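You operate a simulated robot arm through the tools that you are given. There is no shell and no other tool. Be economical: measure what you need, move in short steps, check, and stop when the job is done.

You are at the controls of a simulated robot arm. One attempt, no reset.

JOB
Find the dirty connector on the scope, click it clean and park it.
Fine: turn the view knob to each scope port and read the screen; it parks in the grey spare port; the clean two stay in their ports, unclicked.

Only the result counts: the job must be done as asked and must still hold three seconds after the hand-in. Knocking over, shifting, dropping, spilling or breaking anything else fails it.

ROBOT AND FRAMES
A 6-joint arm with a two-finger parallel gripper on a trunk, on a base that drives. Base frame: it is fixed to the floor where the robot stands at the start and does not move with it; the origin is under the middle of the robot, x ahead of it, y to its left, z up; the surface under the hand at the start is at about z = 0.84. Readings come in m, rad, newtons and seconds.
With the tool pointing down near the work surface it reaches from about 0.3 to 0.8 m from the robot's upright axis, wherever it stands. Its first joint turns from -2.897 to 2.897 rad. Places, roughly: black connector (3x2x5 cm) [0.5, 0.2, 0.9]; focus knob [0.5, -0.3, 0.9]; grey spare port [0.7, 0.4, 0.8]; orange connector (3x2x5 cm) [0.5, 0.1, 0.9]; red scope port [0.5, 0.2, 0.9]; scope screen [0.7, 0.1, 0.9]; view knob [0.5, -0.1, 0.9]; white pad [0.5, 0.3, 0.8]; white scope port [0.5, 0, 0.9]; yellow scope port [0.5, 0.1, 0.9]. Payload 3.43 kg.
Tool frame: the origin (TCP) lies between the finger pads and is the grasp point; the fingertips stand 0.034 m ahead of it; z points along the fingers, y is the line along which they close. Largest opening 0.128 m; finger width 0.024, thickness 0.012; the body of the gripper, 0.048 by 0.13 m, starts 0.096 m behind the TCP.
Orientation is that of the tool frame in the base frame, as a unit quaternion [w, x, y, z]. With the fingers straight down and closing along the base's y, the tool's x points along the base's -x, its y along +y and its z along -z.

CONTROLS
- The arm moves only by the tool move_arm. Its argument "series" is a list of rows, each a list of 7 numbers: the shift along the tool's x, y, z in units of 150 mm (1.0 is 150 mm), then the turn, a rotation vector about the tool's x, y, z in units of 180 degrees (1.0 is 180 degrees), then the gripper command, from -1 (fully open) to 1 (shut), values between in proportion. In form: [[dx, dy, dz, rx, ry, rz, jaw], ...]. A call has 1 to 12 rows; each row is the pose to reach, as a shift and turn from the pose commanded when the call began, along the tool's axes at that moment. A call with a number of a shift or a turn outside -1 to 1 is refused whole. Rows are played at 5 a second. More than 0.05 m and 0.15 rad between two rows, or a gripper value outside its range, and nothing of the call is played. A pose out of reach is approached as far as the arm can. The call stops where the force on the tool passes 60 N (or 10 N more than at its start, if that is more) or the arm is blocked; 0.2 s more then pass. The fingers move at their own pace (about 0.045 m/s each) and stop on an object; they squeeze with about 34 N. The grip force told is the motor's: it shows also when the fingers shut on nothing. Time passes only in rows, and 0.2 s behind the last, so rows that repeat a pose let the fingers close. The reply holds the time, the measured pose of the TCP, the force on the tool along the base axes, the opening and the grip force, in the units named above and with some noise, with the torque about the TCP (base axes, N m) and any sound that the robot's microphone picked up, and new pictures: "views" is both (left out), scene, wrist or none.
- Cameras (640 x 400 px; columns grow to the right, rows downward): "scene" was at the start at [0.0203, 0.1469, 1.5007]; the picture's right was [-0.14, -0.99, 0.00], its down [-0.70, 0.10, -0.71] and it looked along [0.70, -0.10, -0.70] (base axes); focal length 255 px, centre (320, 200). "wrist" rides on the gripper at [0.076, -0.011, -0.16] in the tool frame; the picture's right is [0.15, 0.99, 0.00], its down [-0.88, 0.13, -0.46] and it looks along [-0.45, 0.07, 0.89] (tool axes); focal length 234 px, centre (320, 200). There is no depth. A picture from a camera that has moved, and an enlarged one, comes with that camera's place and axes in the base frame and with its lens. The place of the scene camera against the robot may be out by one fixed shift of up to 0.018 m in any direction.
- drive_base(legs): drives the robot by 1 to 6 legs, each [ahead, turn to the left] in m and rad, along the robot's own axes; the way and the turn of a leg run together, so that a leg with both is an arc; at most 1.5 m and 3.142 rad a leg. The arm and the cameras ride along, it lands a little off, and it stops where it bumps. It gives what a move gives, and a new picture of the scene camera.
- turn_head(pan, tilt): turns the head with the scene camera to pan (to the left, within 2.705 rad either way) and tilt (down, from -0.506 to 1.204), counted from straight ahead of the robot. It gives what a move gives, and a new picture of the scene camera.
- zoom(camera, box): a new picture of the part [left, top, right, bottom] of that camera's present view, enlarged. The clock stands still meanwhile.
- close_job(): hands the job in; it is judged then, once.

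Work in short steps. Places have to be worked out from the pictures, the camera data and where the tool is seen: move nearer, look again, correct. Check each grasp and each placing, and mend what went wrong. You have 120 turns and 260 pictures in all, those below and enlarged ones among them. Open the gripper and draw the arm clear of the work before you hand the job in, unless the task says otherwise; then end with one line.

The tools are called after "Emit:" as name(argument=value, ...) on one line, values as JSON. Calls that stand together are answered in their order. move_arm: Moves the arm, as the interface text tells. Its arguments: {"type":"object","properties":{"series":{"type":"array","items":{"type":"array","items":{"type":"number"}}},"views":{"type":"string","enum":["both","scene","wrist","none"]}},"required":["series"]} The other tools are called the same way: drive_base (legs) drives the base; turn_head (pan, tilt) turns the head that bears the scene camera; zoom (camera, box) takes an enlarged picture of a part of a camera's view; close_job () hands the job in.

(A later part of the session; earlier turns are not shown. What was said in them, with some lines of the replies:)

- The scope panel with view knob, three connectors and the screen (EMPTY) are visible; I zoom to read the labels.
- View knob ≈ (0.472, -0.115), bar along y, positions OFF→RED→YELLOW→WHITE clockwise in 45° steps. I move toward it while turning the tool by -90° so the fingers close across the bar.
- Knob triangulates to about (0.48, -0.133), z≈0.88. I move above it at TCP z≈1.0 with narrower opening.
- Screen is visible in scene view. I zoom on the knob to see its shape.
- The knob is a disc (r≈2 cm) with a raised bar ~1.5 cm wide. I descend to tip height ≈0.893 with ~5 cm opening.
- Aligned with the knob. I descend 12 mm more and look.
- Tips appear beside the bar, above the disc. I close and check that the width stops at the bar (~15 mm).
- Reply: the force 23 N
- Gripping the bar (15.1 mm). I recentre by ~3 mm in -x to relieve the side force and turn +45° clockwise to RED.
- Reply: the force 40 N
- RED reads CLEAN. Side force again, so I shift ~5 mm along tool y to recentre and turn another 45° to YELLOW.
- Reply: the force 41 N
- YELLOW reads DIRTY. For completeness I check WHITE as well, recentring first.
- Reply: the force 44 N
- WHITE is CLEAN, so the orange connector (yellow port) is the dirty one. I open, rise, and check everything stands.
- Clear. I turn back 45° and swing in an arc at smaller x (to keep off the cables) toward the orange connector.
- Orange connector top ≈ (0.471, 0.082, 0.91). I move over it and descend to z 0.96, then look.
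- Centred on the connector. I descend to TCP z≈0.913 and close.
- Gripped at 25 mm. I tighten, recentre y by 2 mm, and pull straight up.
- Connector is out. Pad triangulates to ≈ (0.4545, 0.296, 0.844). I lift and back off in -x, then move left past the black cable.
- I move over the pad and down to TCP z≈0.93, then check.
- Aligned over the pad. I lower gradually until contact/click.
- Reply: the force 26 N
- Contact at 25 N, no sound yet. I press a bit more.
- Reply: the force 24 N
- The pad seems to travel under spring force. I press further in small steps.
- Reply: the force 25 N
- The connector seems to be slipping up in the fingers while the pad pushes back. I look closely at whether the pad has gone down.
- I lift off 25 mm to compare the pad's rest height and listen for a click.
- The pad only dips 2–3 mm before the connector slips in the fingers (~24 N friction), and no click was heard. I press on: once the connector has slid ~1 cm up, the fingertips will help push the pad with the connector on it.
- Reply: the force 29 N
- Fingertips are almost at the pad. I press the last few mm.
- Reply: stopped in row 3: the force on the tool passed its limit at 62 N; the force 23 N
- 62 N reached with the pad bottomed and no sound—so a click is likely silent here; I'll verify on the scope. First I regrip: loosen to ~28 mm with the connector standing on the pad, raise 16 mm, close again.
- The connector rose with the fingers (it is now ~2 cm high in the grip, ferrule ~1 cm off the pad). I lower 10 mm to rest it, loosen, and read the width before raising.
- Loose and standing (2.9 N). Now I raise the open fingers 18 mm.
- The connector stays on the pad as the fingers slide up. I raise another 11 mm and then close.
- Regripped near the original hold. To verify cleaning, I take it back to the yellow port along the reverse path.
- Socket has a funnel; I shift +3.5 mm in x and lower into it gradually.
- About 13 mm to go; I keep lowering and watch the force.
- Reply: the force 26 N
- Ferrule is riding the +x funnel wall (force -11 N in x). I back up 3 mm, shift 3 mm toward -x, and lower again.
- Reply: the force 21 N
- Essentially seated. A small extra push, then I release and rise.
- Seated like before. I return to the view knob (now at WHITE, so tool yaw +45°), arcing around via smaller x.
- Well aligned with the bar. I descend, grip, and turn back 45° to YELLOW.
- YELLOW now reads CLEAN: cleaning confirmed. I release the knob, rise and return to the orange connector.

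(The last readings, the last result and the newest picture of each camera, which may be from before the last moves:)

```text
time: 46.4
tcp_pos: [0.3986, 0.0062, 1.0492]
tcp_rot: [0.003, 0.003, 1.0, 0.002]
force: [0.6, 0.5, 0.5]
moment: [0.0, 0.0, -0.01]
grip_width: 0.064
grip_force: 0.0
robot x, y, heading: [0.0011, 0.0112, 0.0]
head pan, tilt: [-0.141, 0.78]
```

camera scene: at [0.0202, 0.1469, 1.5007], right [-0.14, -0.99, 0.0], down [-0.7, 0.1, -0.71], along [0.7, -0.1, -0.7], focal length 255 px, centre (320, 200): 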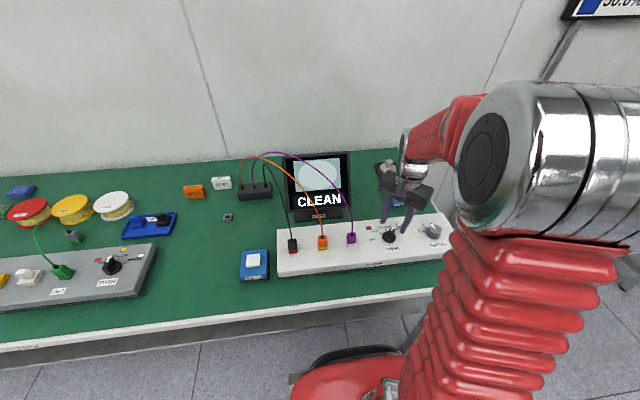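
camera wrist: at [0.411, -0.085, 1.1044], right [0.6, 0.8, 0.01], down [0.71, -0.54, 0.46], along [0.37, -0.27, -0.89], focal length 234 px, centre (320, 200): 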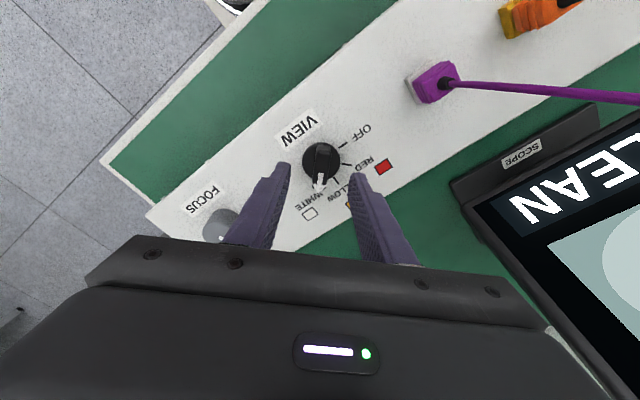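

Next I position over the orange connector, descend, and grip.

Emit:
move_arm(series=[[0, 0.25, 0, 0, 0, 0, 0], [0, 0.505, 0, 0, 0, 0, 0], [-0.25, 0.505, 0, 0, 0, 0, 0], [-0.467, 0.505, 0, 0, 0, 0, 0], [-0.467, 0.505, 0.3, 0, 0, 0, 0], [-0.467, 0.505, 0.6, 0, 0, 0, 0], [-0.467, 0.505, 0.89, 0, 0, 0, 0], [-0.467, 0.505, 0.89, 0, 0, 0, 0.5], [-0.467, 0.505, 0.89, 0, 0, 0, 1], [-0.467, 0.505, 0.89, 0, 0, 0, 1]], views="none")

Emit:
zoom(camera="scene", box=[260, 180, 390, 262])

Emit:
zoom(camera="wrist", box=[220, 110, 420, 235])

```text
time: 48.5
tcp_pos: [0.4708, 0.0834, 0.916]
tcp_rot: [0.003, 0.002, 1.0, 0.001]
force: [-0.2, 6.6, -2.5]
moment: [0.35, -0.03, 0.01]
grip_width: 0.0249
grip_force: 27.5
robot x, y, heading: [-0.0023, 0.0074, -0.003]
head pan, tilt: [-0.141, 0.78]
```

```text
4.88 times, centred on (325, 221) of scene
camera zoom: at [0.0204, 0.1471, 1.5007], right [-0.14, -0.99, 0.0], down [-0.7, 0.1, -0.71], along [0.7, -0.1, -0.7], focal length 1242 px, centre (296, 98)
```

zoom: 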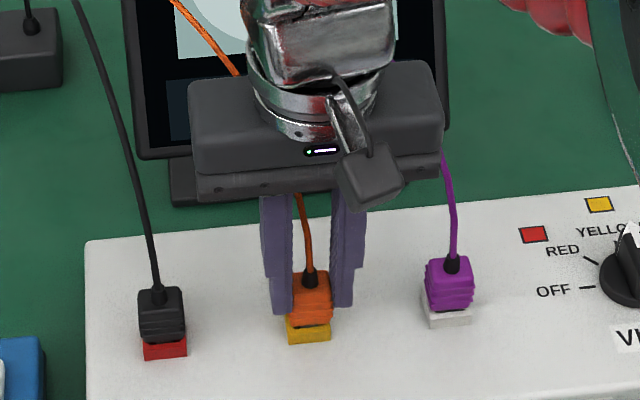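

```text
3.20 times, centred on (320, 172) of wrist
camera zoom: at [0.3932, 0.0704, 1.0754], right [-0.14, 0.99, 0.0], down [0.88, 0.12, 0.46], along [0.46, 0.07, -0.89], focal length 749 px, centre (320, 288)
```

zoom: 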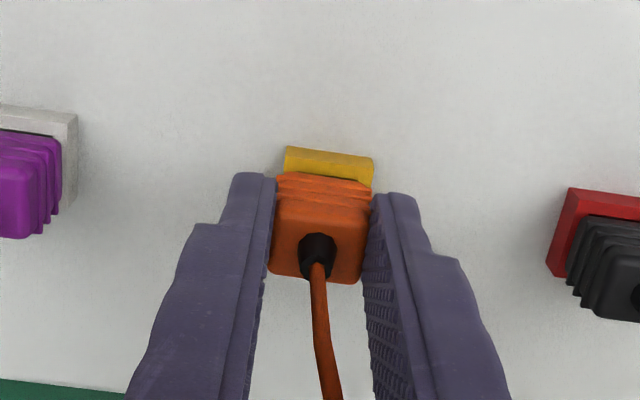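

Gripped (24.9 mm). I lift out and take the same safe path round in -x, then left to y≈0.38.

Emit:
move_arm(series=[[0, 0.005, -0.1, 0, 0, 0, 1], [0, 0.005, -0.25, 0, 0, 0, 1], [0, 0.005, -0.5, 0, 0, 0, 1], [0.2, 0, -0.7, 0, 0, 0, 1], [0.4, 0, -0.9, 0, 0, 0, 1], [0.54, 0, -1, 0, 0, 0, 1], [0.54, 0.3, -1, 0, 0, 0, 1], [0.54, 0.6, -1, 0, 0, 0, 1], [0.54, 0.9, -1, 0, 0, 0, 1]], views="none")

Emit:
move_arm(series=[[0, 0.3, 0, 0, 0, 0, 1], [0, 0.6, 0, 0, 0, 0, 1], [0, 0.9, 0, 0, 0, 0, 1], [0, 1, 0, 0, 0, 0, 1], [-0.3, 1, 0, 0, 0, 0, 1], [-0.6, 1, 0, 0, 0, 0, 1], [-0.9, 1, 0, 0, 0, 0, 1]], views="both")

```text
time: 50.5
tcp_pos: [0.3901, 0.2152, 1.0665]
tcp_rot: [0.003, 0.002, 1.0, 0.002]
force: [0.2, -0.3, 1.0]
moment: [-0.03, -0.05, -0.04]
grip_width: 0.025
grip_force: 34.4
robot x, y, heading: [-0.0004, 0.0095, 0.002]
head pan, tilt: [-0.141, 0.78]
```

```text
time: 52.1
tcp_pos: [0.5252, 0.3654, 1.067]
tcp_rot: [0.002, 0.003, 1.0, 0.002]
force: [-0.3, 1.1, 0.5]
moment: [0.01, -0.02, -0.01]
grip_width: 0.0246
grip_force: 34.1
robot x, y, heading: [-0.0035, 0.0111, 0.002]
head pan, tilt: [-0.141, 0.78]
camera scene: at [0.02, 0.147, 1.5007], right [-0.14, -0.99, 0.0], down [-0.7, 0.1, -0.71], along [0.7, -0.1, -0.7], focal length 255 px, centre (320, 200)
camera wrist: at [0.4471, 0.3536, 1.2274], right [-0.14, 0.99, 0.0], down [0.88, 0.12, 0.46], along [0.46, 0.07, -0.89], focal length 234 px, centre (320, 200)
```

scene: 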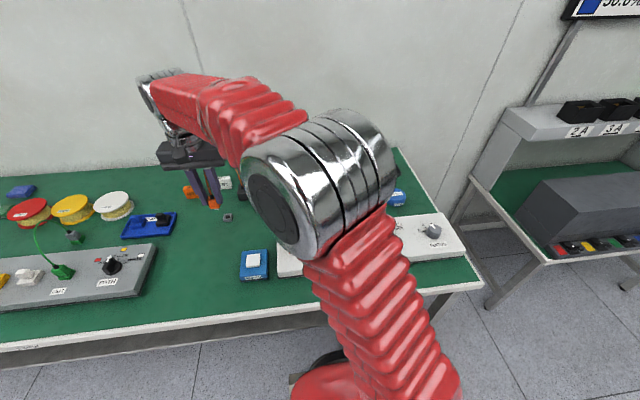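
wrist: 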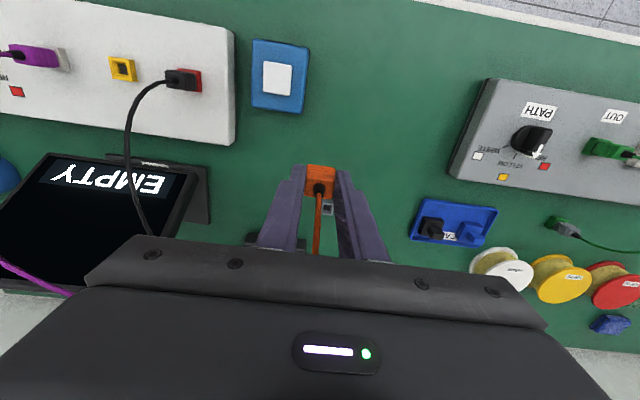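

Spare port appears at ≈ (0.655, 0.39). I move ahead to x≈0.61 and look in close-up.

Emit:
move_arm(series=[[-0.28, 0.05, 0.0, 0, 0, 0, 1], [-0.55, 0.12, 0.0, 0, 0, 0, 1], [-0.55, 0.12, 0.3, 0, 0, 0, 1]], views="both")

Emit:
zoom(camera="wrist", box=[220, 110, 420, 235])

Emit:
zoom(camera="scene", box=[170, 150, 290, 225])

```text
time: 53.0
tcp_pos: [0.6085, 0.3825, 1.0232]
tcp_rot: [0.003, 0.002, 1.0, 0.002]
force: [0.0, 0.0, -0.2]
moment: [-0.01, 0.01, 0.01]
grip_width: 0.0245
grip_force: 34.3
robot x, y, heading: [-0.003, 0.0102, 0.0]
head pan, tilt: [-0.141, 0.78]
camera scene: at [0.0204, 0.147, 1.5007], right [-0.14, -0.99, 0.0], down [-0.7, 0.1, -0.71], along [0.7, -0.1, -0.7], focal length 255 px, centre (320, 200)
camera wrist: at [0.5312, 0.3711, 1.1828], right [-0.14, 0.99, 0.0], down [0.88, 0.12, 0.46], along [0.46, 0.07, -0.89], focal length 234 px, centre (320, 200)
```

scene: 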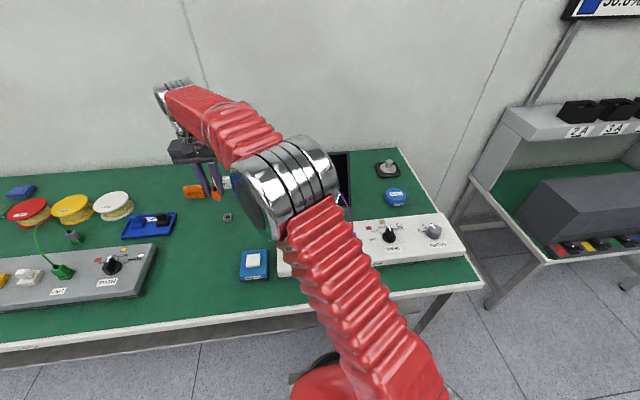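
wrist: 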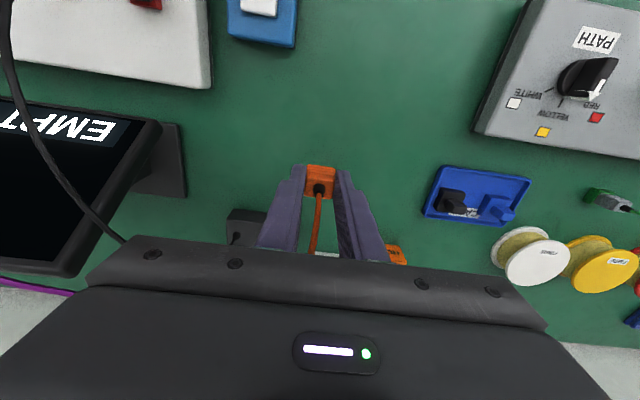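

```text
3.20 times, centred on (320, 172) of wrist
camera zoom: at [0.5312, 0.3711, 1.1828], right [-0.14, 0.99, 0.0], down [0.88, 0.12, 0.46], along [0.46, 0.07, -0.89], focal length 749 px, centre (320, 288)
```

zoom: 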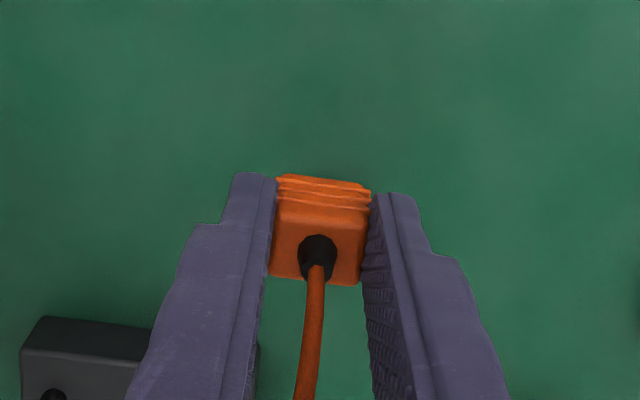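

```text
5.33 times, centred on (230, 188) of scene
camera zoom: at [0.0204, 0.147, 1.5007], right [-0.14, -0.99, 0.0], down [-0.7, 0.1, -0.71], along [0.7, -0.1, -0.7], focal length 1358 px, centre (800, 267)
```

zoom: 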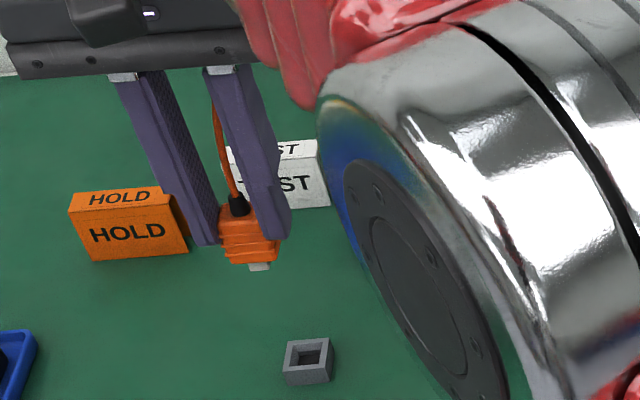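

Triangulating with scene calibration, the spare port is at ≈ (0.686, 0.402), top z≈0.80. I move nearly above it at z≈0.97 to view it beyond the connector.

Emit:
move_arm(series=[[-0.25, 0.06, 0.1, 0, 0, 0, 1], [-0.49, 0.123, 0.2, 0, 0, 0, 1], [-0.49, 0.123, 0.353, 0, 0, 0, 1]], views="both")

Emit:
zoom(camera="wrist", box=[220, 100, 420, 225])

Emit:
zoom(camera="scene", box=[170, 150, 290, 225])

```text
time: 53.8
tcp_pos: [0.6827, 0.4014, 0.9701]
tcp_rot: [0.002, 0.003, 1.0, 0.002]
force: [-0.3, -0.1, 0.0]
moment: [0.01, -0.03, -0.01]
grip_width: 0.0248
grip_force: 34.0
robot x, y, heading: [-0.0028, 0.0079, -0.001]
head pan, tilt: [-0.141, 0.78]
camera scene: at [0.0205, 0.147, 1.5007], right [-0.14, -0.99, 0.0], down [-0.7, 0.1, -0.71], along [0.7, -0.1, -0.7], focal length 255 px, centre (320, 200)
camera wrist: at [0.6053, 0.3895, 1.1301], right [-0.14, 0.99, 0.0], down [0.88, 0.12, 0.46], along [0.46, 0.07, -0.89], focal length 234 px, centre (320, 200)
```

scene: 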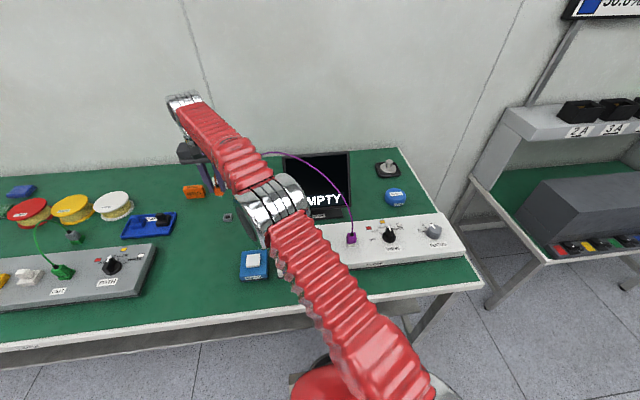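
wrist: 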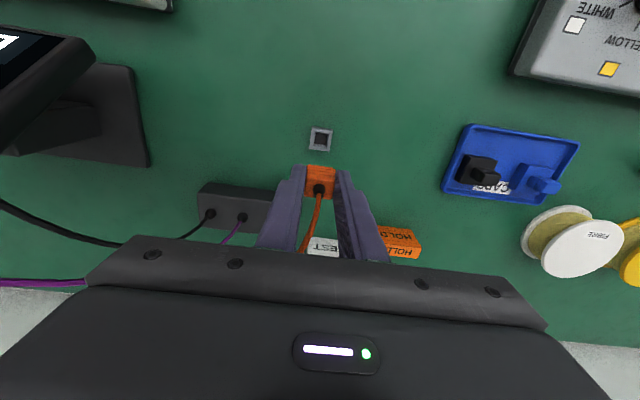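

```text
3.20 times, centred on (320, 162) of wrist
camera zoom: at [0.6053, 0.3895, 1.1301], right [-0.14, 0.99, 0.0], down [0.88, 0.12, 0.46], along [0.46, 0.07, -0.89], focal length 749 px, centre (320, 320)
```

zoom: 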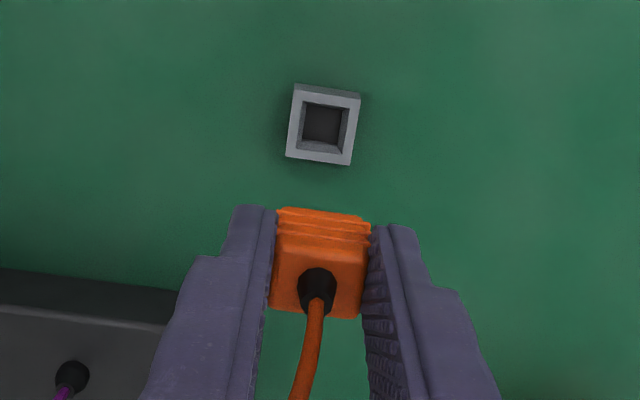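

```text
5.33 times, centred on (230, 188) of scene
camera zoom: at [0.0205, 0.147, 1.5007], right [-0.14, -0.99, 0.0], down [-0.7, 0.1, -0.71], along [0.7, -0.1, -0.7], focal length 1358 px, centre (800, 267)
```

zoom: 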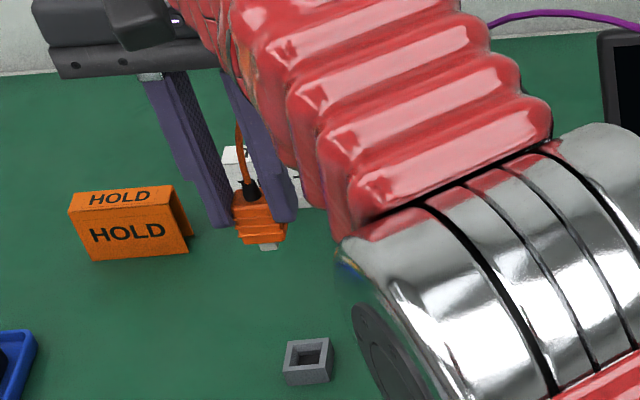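

Port ≈ (0.675, 0.4025), top z≈0.83, aligned with the axes. I shift and lower to TCP z≈0.905 and re-check.

Emit:
move_arm(series=[[0.05, 0.005, 0.15, 0, 0, 0, 1], [0.05, 0.005, 0.3, 0, 0, 0, 1], [0.05, 0.005, 0.433, 0, 0, 0, 1]], views="wrist")

Emit:
zoom(camera="wrist", box=[220, 100, 420, 225])

Emit:
zoom(camera="scene", box=[190, 180, 260, 230])

```text
time: 54.5
tcp_pos: [0.6741, 0.4022, 0.9057]
tcp_rot: [0.003, 0.003, 1.0, 0.002]
force: [-0.4, 0.3, -0.4]
moment: [0.0, 0.01, 0.01]
grip_width: 0.0249
grip_force: 33.9
robot x, y, heading: [-0.0005, 0.0083, 0.001]
head pan, tilt: [-0.141, 0.78]
camera wrist: at [0.5968, 0.39, 1.0647], right [-0.14, 0.99, 0.0], down [0.88, 0.12, 0.46], along [0.46, 0.07, -0.89], focal length 234 px, centre (320, 200)
```

wrist: 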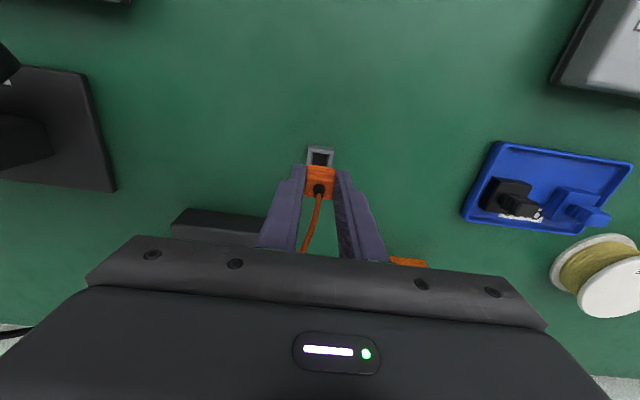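

```text
3.20 times, centred on (320, 162) of wrist
camera zoom: at [0.5968, 0.39, 1.0647], right [-0.14, 0.99, 0.0], down [0.88, 0.12, 0.46], along [0.46, 0.07, -0.89], focal length 749 px, centre (320, 320)
```

zoom: 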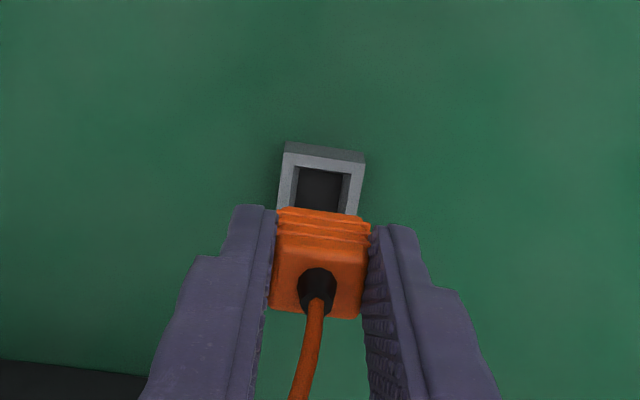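

```text
8.00 times, centred on (225, 205) of scene
camera zoom: at [0.0206, 0.147, 1.5007], right [-0.14, -0.99, 0.0], down [-0.7, 0.1, -0.71], along [0.7, -0.1, -0.7], focal length 2036 px, centre (1080, 160)
```

zoom: 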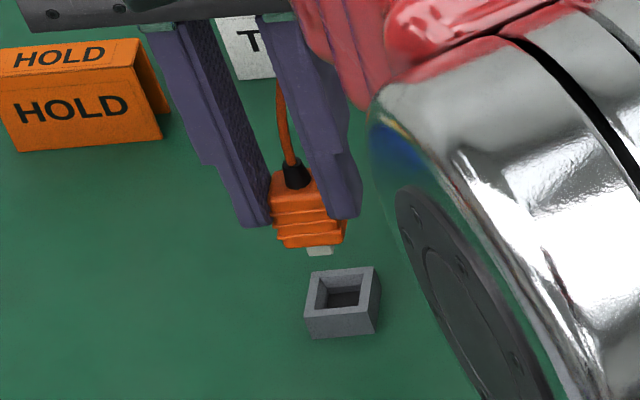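

Nearly aligned; I shift -2 mm in x, -1 mm in y and lower to TCP ≈ 0.885.

Emit:
move_arm(series=[[0.012, -0.007, 0.07, 0, 0, 0, 1], [0.012, -0.007, 0.135, 0, 0, 0, 1]], views="none")

Emit:
zoom(camera="wrist", box=[270, 130, 370, 192])

Emit:
zoom(camera="scene", box=[205, 195, 250, 230])

```text
time: 55.1
tcp_pos: [0.6715, 0.4021, 0.8842]
tcp_rot: [0.003, 0.003, 1.0, 0.002]
force: [0.5, -0.3, -0.6]
moment: [-0.05, 0.02, 0.0]
grip_width: 0.0246
grip_force: 34.0
robot x, y, heading: [0.0014, 0.0094, -0.003]
head pan, tilt: [-0.141, 0.78]
```

```text
6.40 times, centred on (320, 161) of wrist
camera zoom: at [0.5954, 0.3898, 1.0444], right [-0.14, 0.99, 0.0], down [0.88, 0.12, 0.46], along [0.46, 0.07, -0.89], focal length 1499 px, centre (320, 450)
```

zoom: 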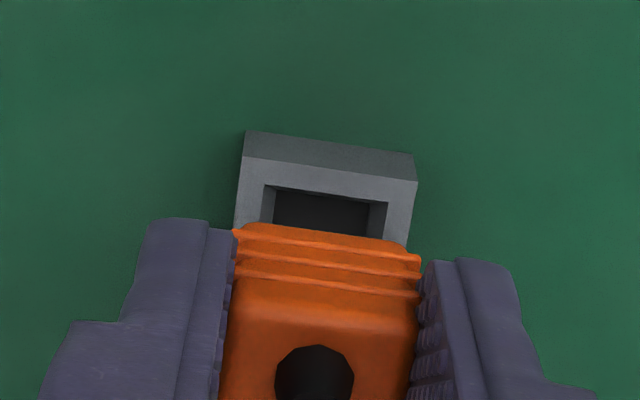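

```text
11.43 times, centred on (228, 212) of scene
camera zoom: at [0.0206, 0.147, 1.5007], right [-0.14, -0.99, 0.0], down [-0.7, 0.1, -0.71], along [0.7, -0.1, -0.7], focal length 2909 px, centre (1377, 57)
```

zoom: 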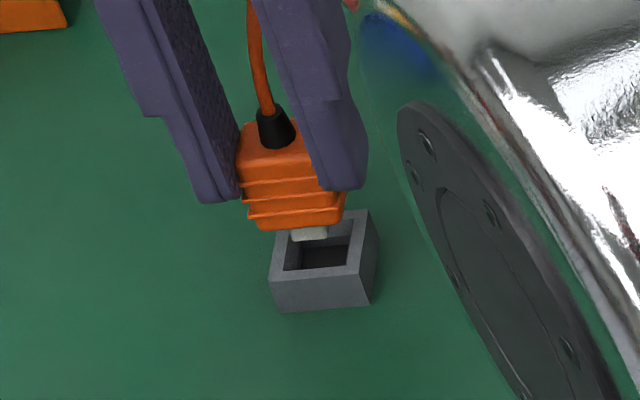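

Ferrule sits right above the opening. I lower 10 mm, watching for lateral force.

Emit:
move_arm(series=[[0, 0, 0.02, 0, 0, 0, 1], [0, 0, 0.04, 0, 0, 0, 1], [0, 0, 0.065, 0, 0, 0, 1]], views="none")

Emit:
zoom(camera="wrist", box=[270, 130, 370, 192])

Emit:
zoom(camera="scene", box=[205, 195, 250, 230])

```text
time: 56.0
tcp_pos: [0.6736, 0.4014, 0.8744]
tcp_rot: [0.003, 0.003, 1.0, 0.001]
force: [0.5, 0.1, -0.6]
moment: [0.0, 0.0, 0.01]
grip_width: 0.0248
grip_force: 33.9
robot x, y, heading: [0.0015, 0.009, 0.006]
head pan, tilt: [-0.141, 0.78]
```

```text
6.40 times, centred on (320, 161) of wrist
camera zoom: at [0.5957, 0.3897, 1.0342], right [-0.14, 0.99, 0.0], down [0.88, 0.12, 0.46], along [0.45, 0.07, -0.89], focal length 1499 px, centre (320, 450)
```

zoom: 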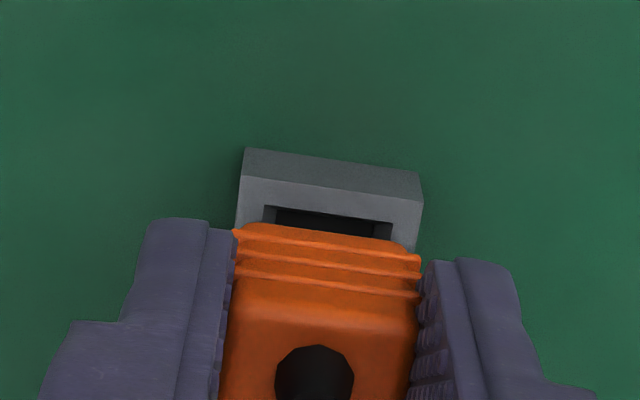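

```text
11.43 times, centred on (228, 212) of scene
camera zoom: at [0.0206, 0.147, 1.5007], right [-0.14, -0.99, 0.0], down [-0.7, 0.1, -0.71], along [0.7, -0.1, -0.7], focal length 2909 px, centre (1377, 57)
```

zoom: 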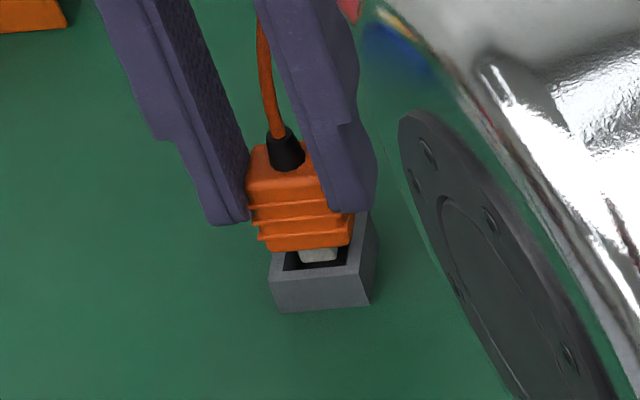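

Ferrule is entering with no lateral force. I keep lowering until it seats.

Emit:
move_arm(series=[[0, 0, 0.02, 0, 0, 0, 1], [0, 0, 0.04, 0, 0, 0, 1], [0, 0, 0.055, 0, 0, 0, 1], [0, 0, 0.07, 0, 0, 0, 1]], views="none")

Emit:
zoom(camera="wrist", box=[270, 130, 370, 192])

Emit:
zoom(camera="scene", box=[205, 195, 250, 230])

```text
time: 57.0
tcp_pos: [0.6735, 0.4011, 0.8658]
tcp_rot: [0.004, 0.003, 1.0, 0.002]
force: [-4.4, -3.0, 18.6]
moment: [-0.21, -0.07, 0.01]
grip_width: 0.0247
grip_force: 34.0
robot x, y, heading: [0.0011, 0.0106, -0.0]
head pan, tilt: [-0.141, 0.78]
```

```text
6.40 times, centred on (320, 161) of wrist
camera zoom: at [0.5954, 0.3895, 1.0265], right [-0.14, 0.99, 0.0], down [0.88, 0.12, 0.46], along [0.46, 0.07, -0.89], focal length 1499 px, centre (320, 450)
```

zoom: 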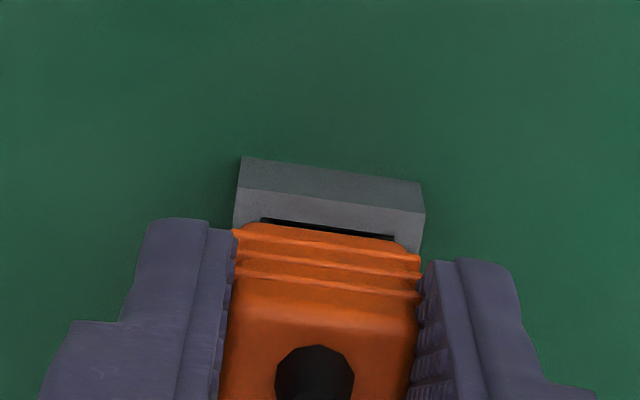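

```text
11.43 times, centred on (228, 212) of scene
camera zoom: at [0.0198, 0.1467, 1.5008], right [-0.14, -0.99, 0.0], down [-0.7, 0.1, -0.71], along [0.7, -0.1, -0.7], focal length 2909 px, centre (1377, 57)
```

zoom: 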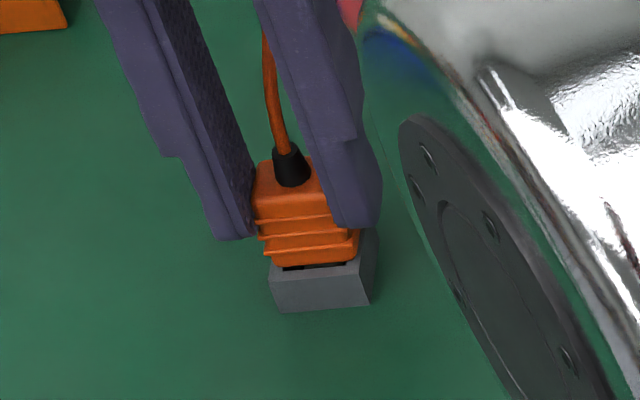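

18.6 N, a ~3 mm gap remains. I push a little further.

Emit:
move_arm(series=[[0, 0, 0.012, 0, 0, 0, 1], [0.005, 0, 0.024, 0, 0, 0, 1], [0.005, 0, 0.03, 0, 0, 0, 1]], views="none")

Emit:
zoom(camera="wrist", box=[270, 130, 370, 192])

Emit:
zoom(camera="scene", box=[205, 195, 250, 230])

```text
time: 57.8
tcp_pos: [0.6722, 0.4018, 0.8606]
tcp_rot: [0.004, 0.003, 1.0, 0.002]
force: [6.2, 4.0, 23.4]
moment: [0.09, -0.38, 0.03]
grip_width: 0.0245
grip_force: 34.1
robot x, y, heading: [0.0009, 0.0059, 0.0]
head pan, tilt: [-0.141, 0.78]
```

```text
6.40 times, centred on (320, 161) of wrist
camera zoom: at [0.5945, 0.3895, 1.0206], right [-0.14, 0.99, 0.0], down [0.88, 0.12, 0.46], along [0.46, 0.07, -0.89], focal length 1499 px, centre (320, 450)
```

zoom: 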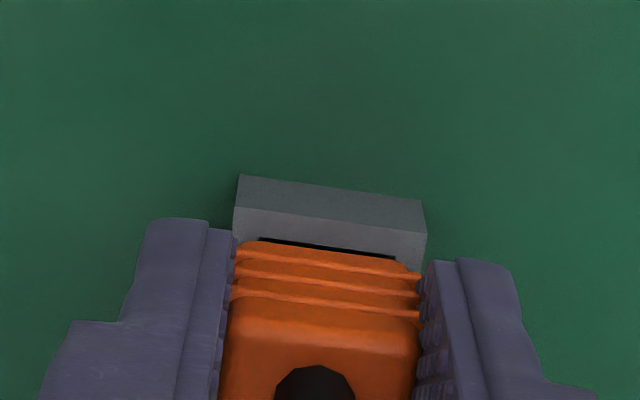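

```text
11.43 times, centred on (228, 212) of scene
camera zoom: at [0.0201, 0.1468, 1.5008], right [-0.14, -0.99, 0.0], down [-0.7, 0.1, -0.71], along [0.7, -0.1, -0.7], focal length 2909 px, centre (1377, 57)
```

zoom: 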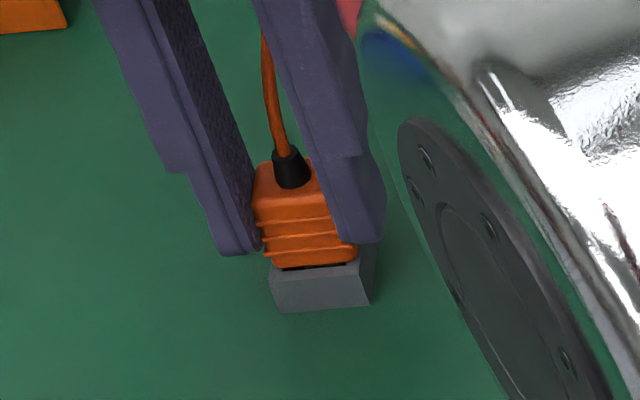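

The connector no longer moves down (fingers just slide), matching how the others sit with a thin slit: it's seated. I release and rise.

Emit:
move_arm(series=[[0, 0, -0.01, 0, 0, 0, 0.5], [0, 0, -0.01, 0, 0, 0, 0.2], [0, 0, -0.2, 0, 0, 0, 0.2], [0, 0, -0.5, 0, 0, 0, 0.2], [0, 0, -0.8, 0, 0, 0, 0.2], [0, 0, -1, 0, 0, 0, 0.2]], views="wrist")

Emit:
zoom(camera="scene", box=[205, 195, 250, 230])

Emit:
zoom(camera="wrist", box=[270, 90, 370, 152])

```text
time: 59.1
tcp_pos: [0.6718, 0.4003, 1.0105]
tcp_rot: [0.002, 0.002, 1.0, 0.001]
force: [-0.1, -0.1, -1.1]
moment: [-0.03, 0.01, 0.01]
grip_width: 0.0511
grip_force: 0.0
robot x, y, heading: [-0.0014, 0.0076, 0.001]
head pan, tilt: [-0.141, 0.78]
camera wrist: at [0.5936, 0.3889, 1.1694], right [-0.14, 0.99, 0.0], down [0.88, 0.12, 0.46], along [0.45, 0.07, -0.89], focal length 234 px, centre (320, 200)
```

wrist: 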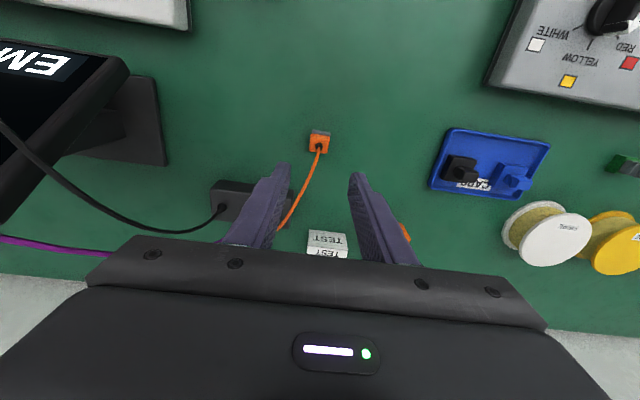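

```text
11.43 times, centred on (228, 212) of scene
camera zoom: at [0.0207, 0.147, 1.5007], right [-0.14, -0.99, 0.0], down [-0.7, 0.1, -0.71], along [0.7, -0.1, -0.7], focal length 2909 px, centre (1377, 57)
```

zoom: 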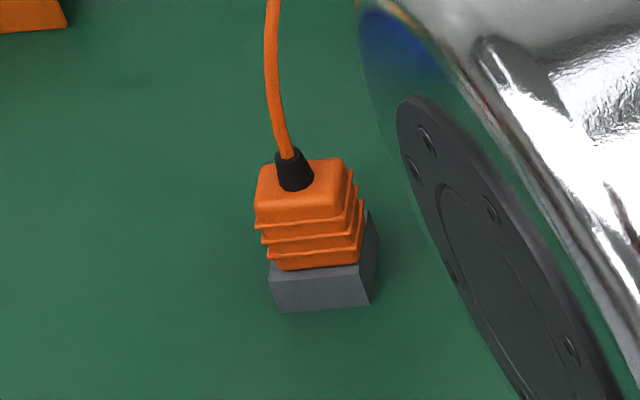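

```text
6.40 times, centred on (320, 121) of wrist
camera zoom: at [0.5936, 0.3889, 1.1694], right [-0.14, 0.99, 0.0], down [0.88, 0.12, 0.46], along [0.45, 0.07, -0.89], focal length 1499 px, centre (320, 706)
```

zoom: 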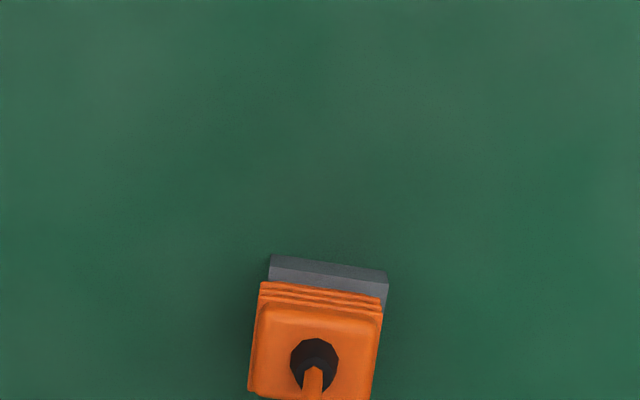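

Settled flat in the grey port. I rise a bit and retreat toward -x, then check the whole scene.

Emit:
move_arm(series=[[0.2, 0, -0.2, 0, 0, 0, 0], [0.4, 0, -0.5, 0, 0, 0, 0], [0.65, 0, -0.7, 0, 0, 0, -0.3], [0.95, 0, -0.7, 0, 0, 0, -0.5], [1, 0, -0.7, 0, 0, 0, -0.5]], views="both")

Emit:
zoom(camera="scene", box=[180, 140, 440, 300])

```text
refused: row 2 steps farther than a row can; nothing moved
```

```text
2.46 times, centred on (310, 220) of scene
camera zoom: at [0.0207, 0.147, 1.5007], right [-0.14, -0.99, 0.0], down [-0.7, 0.1, -0.71], along [0.7, -0.1, -0.7], focal length 627 px, centre (345, 151)
```

zoom: 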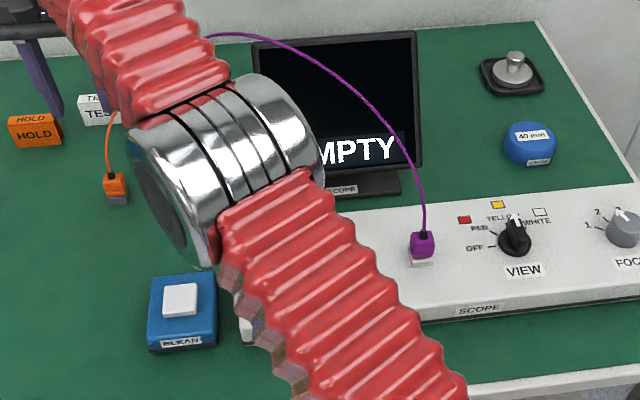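

The step was too big and nothing moved; I retry with smaller steps.

Emit:
move_arm(series=[[0.1, 0, -0.25, 0, 0, 0, 0.2], [0.25, 0, -0.5, 0, 0, 0, 0.2], [0.5, 0, -0.65, 0, 0, 0, 0.2], [0.8, 0, -0.7, 0, 0, 0, 0.2], [1, 0, -0.7, 0, 0, 0, 0.2]], views="both")

Emit:
zoom(camera="scene", box=[180, 140, 440, 300])

```text
time: 60.4
tcp_pos: [0.5201, 0.401, 1.1147]
tcp_rot: [0.003, 0.003, 1.0, 0.001]
force: [-0.5, -0.1, 0.9]
moment: [0.0, -0.03, -0.01]
grip_width: 0.0514
grip_force: 0.0
robot x, y, heading: [-0.0007, 0.0065, -0.0]
head pan, tilt: [-0.141, 0.78]
camera scene: at [0.0207, 0.147, 1.5007], right [-0.14, -0.99, 0.0], down [-0.7, 0.1, -0.71], along [0.7, -0.1, -0.7], focal length 255 px, centre (320, 200)
camera wrist: at [0.443, 0.389, 1.2746], right [-0.14, 0.99, 0.0], down [0.88, 0.12, 0.46], along [0.46, 0.07, -0.89], focal length 234 px, centre (320, 200)
```

scene: 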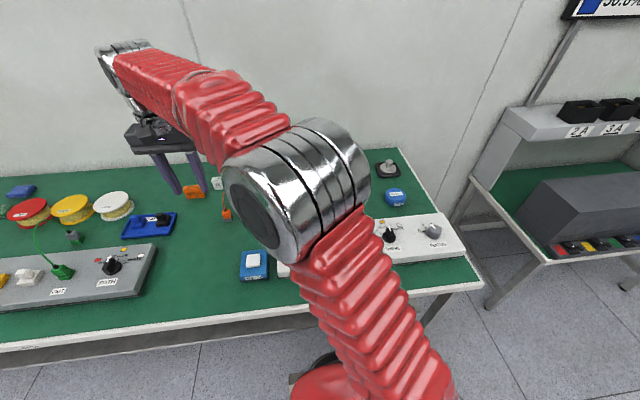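
wrist: 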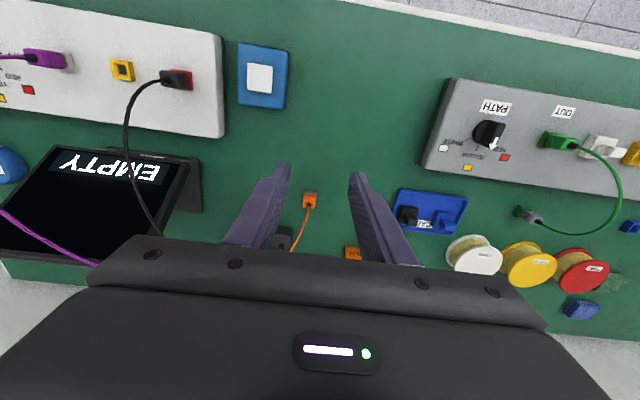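

```text
2.46 times, centred on (310, 220) of scene
camera zoom: at [0.0207, 0.147, 1.5007], right [-0.14, -0.99, 0.0], down [-0.7, 0.1, -0.71], along [0.7, -0.1, -0.7], focal length 627 px, centre (345, 151)
```

zoom: 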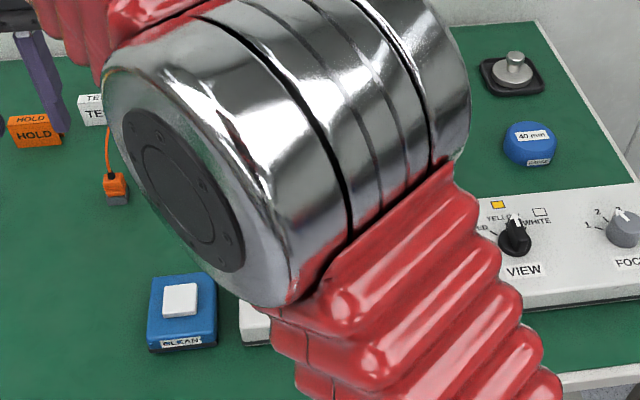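

Orange sits in the grey port, black and purple are in their ports, nothing else has moved, and the gripper is open and clear. I hand in.

Emit:
close_job()

```text
The job is handed in.
```

The dirty connector was the orange one in the yellow port; I clicked it on the white pad and parked it in the grey spare port. Before parking it I plugged it back into the yellow port, and the scope read CLEAN. The black and purple connectors read CLEAN, stayed in their ports and were not clicked.
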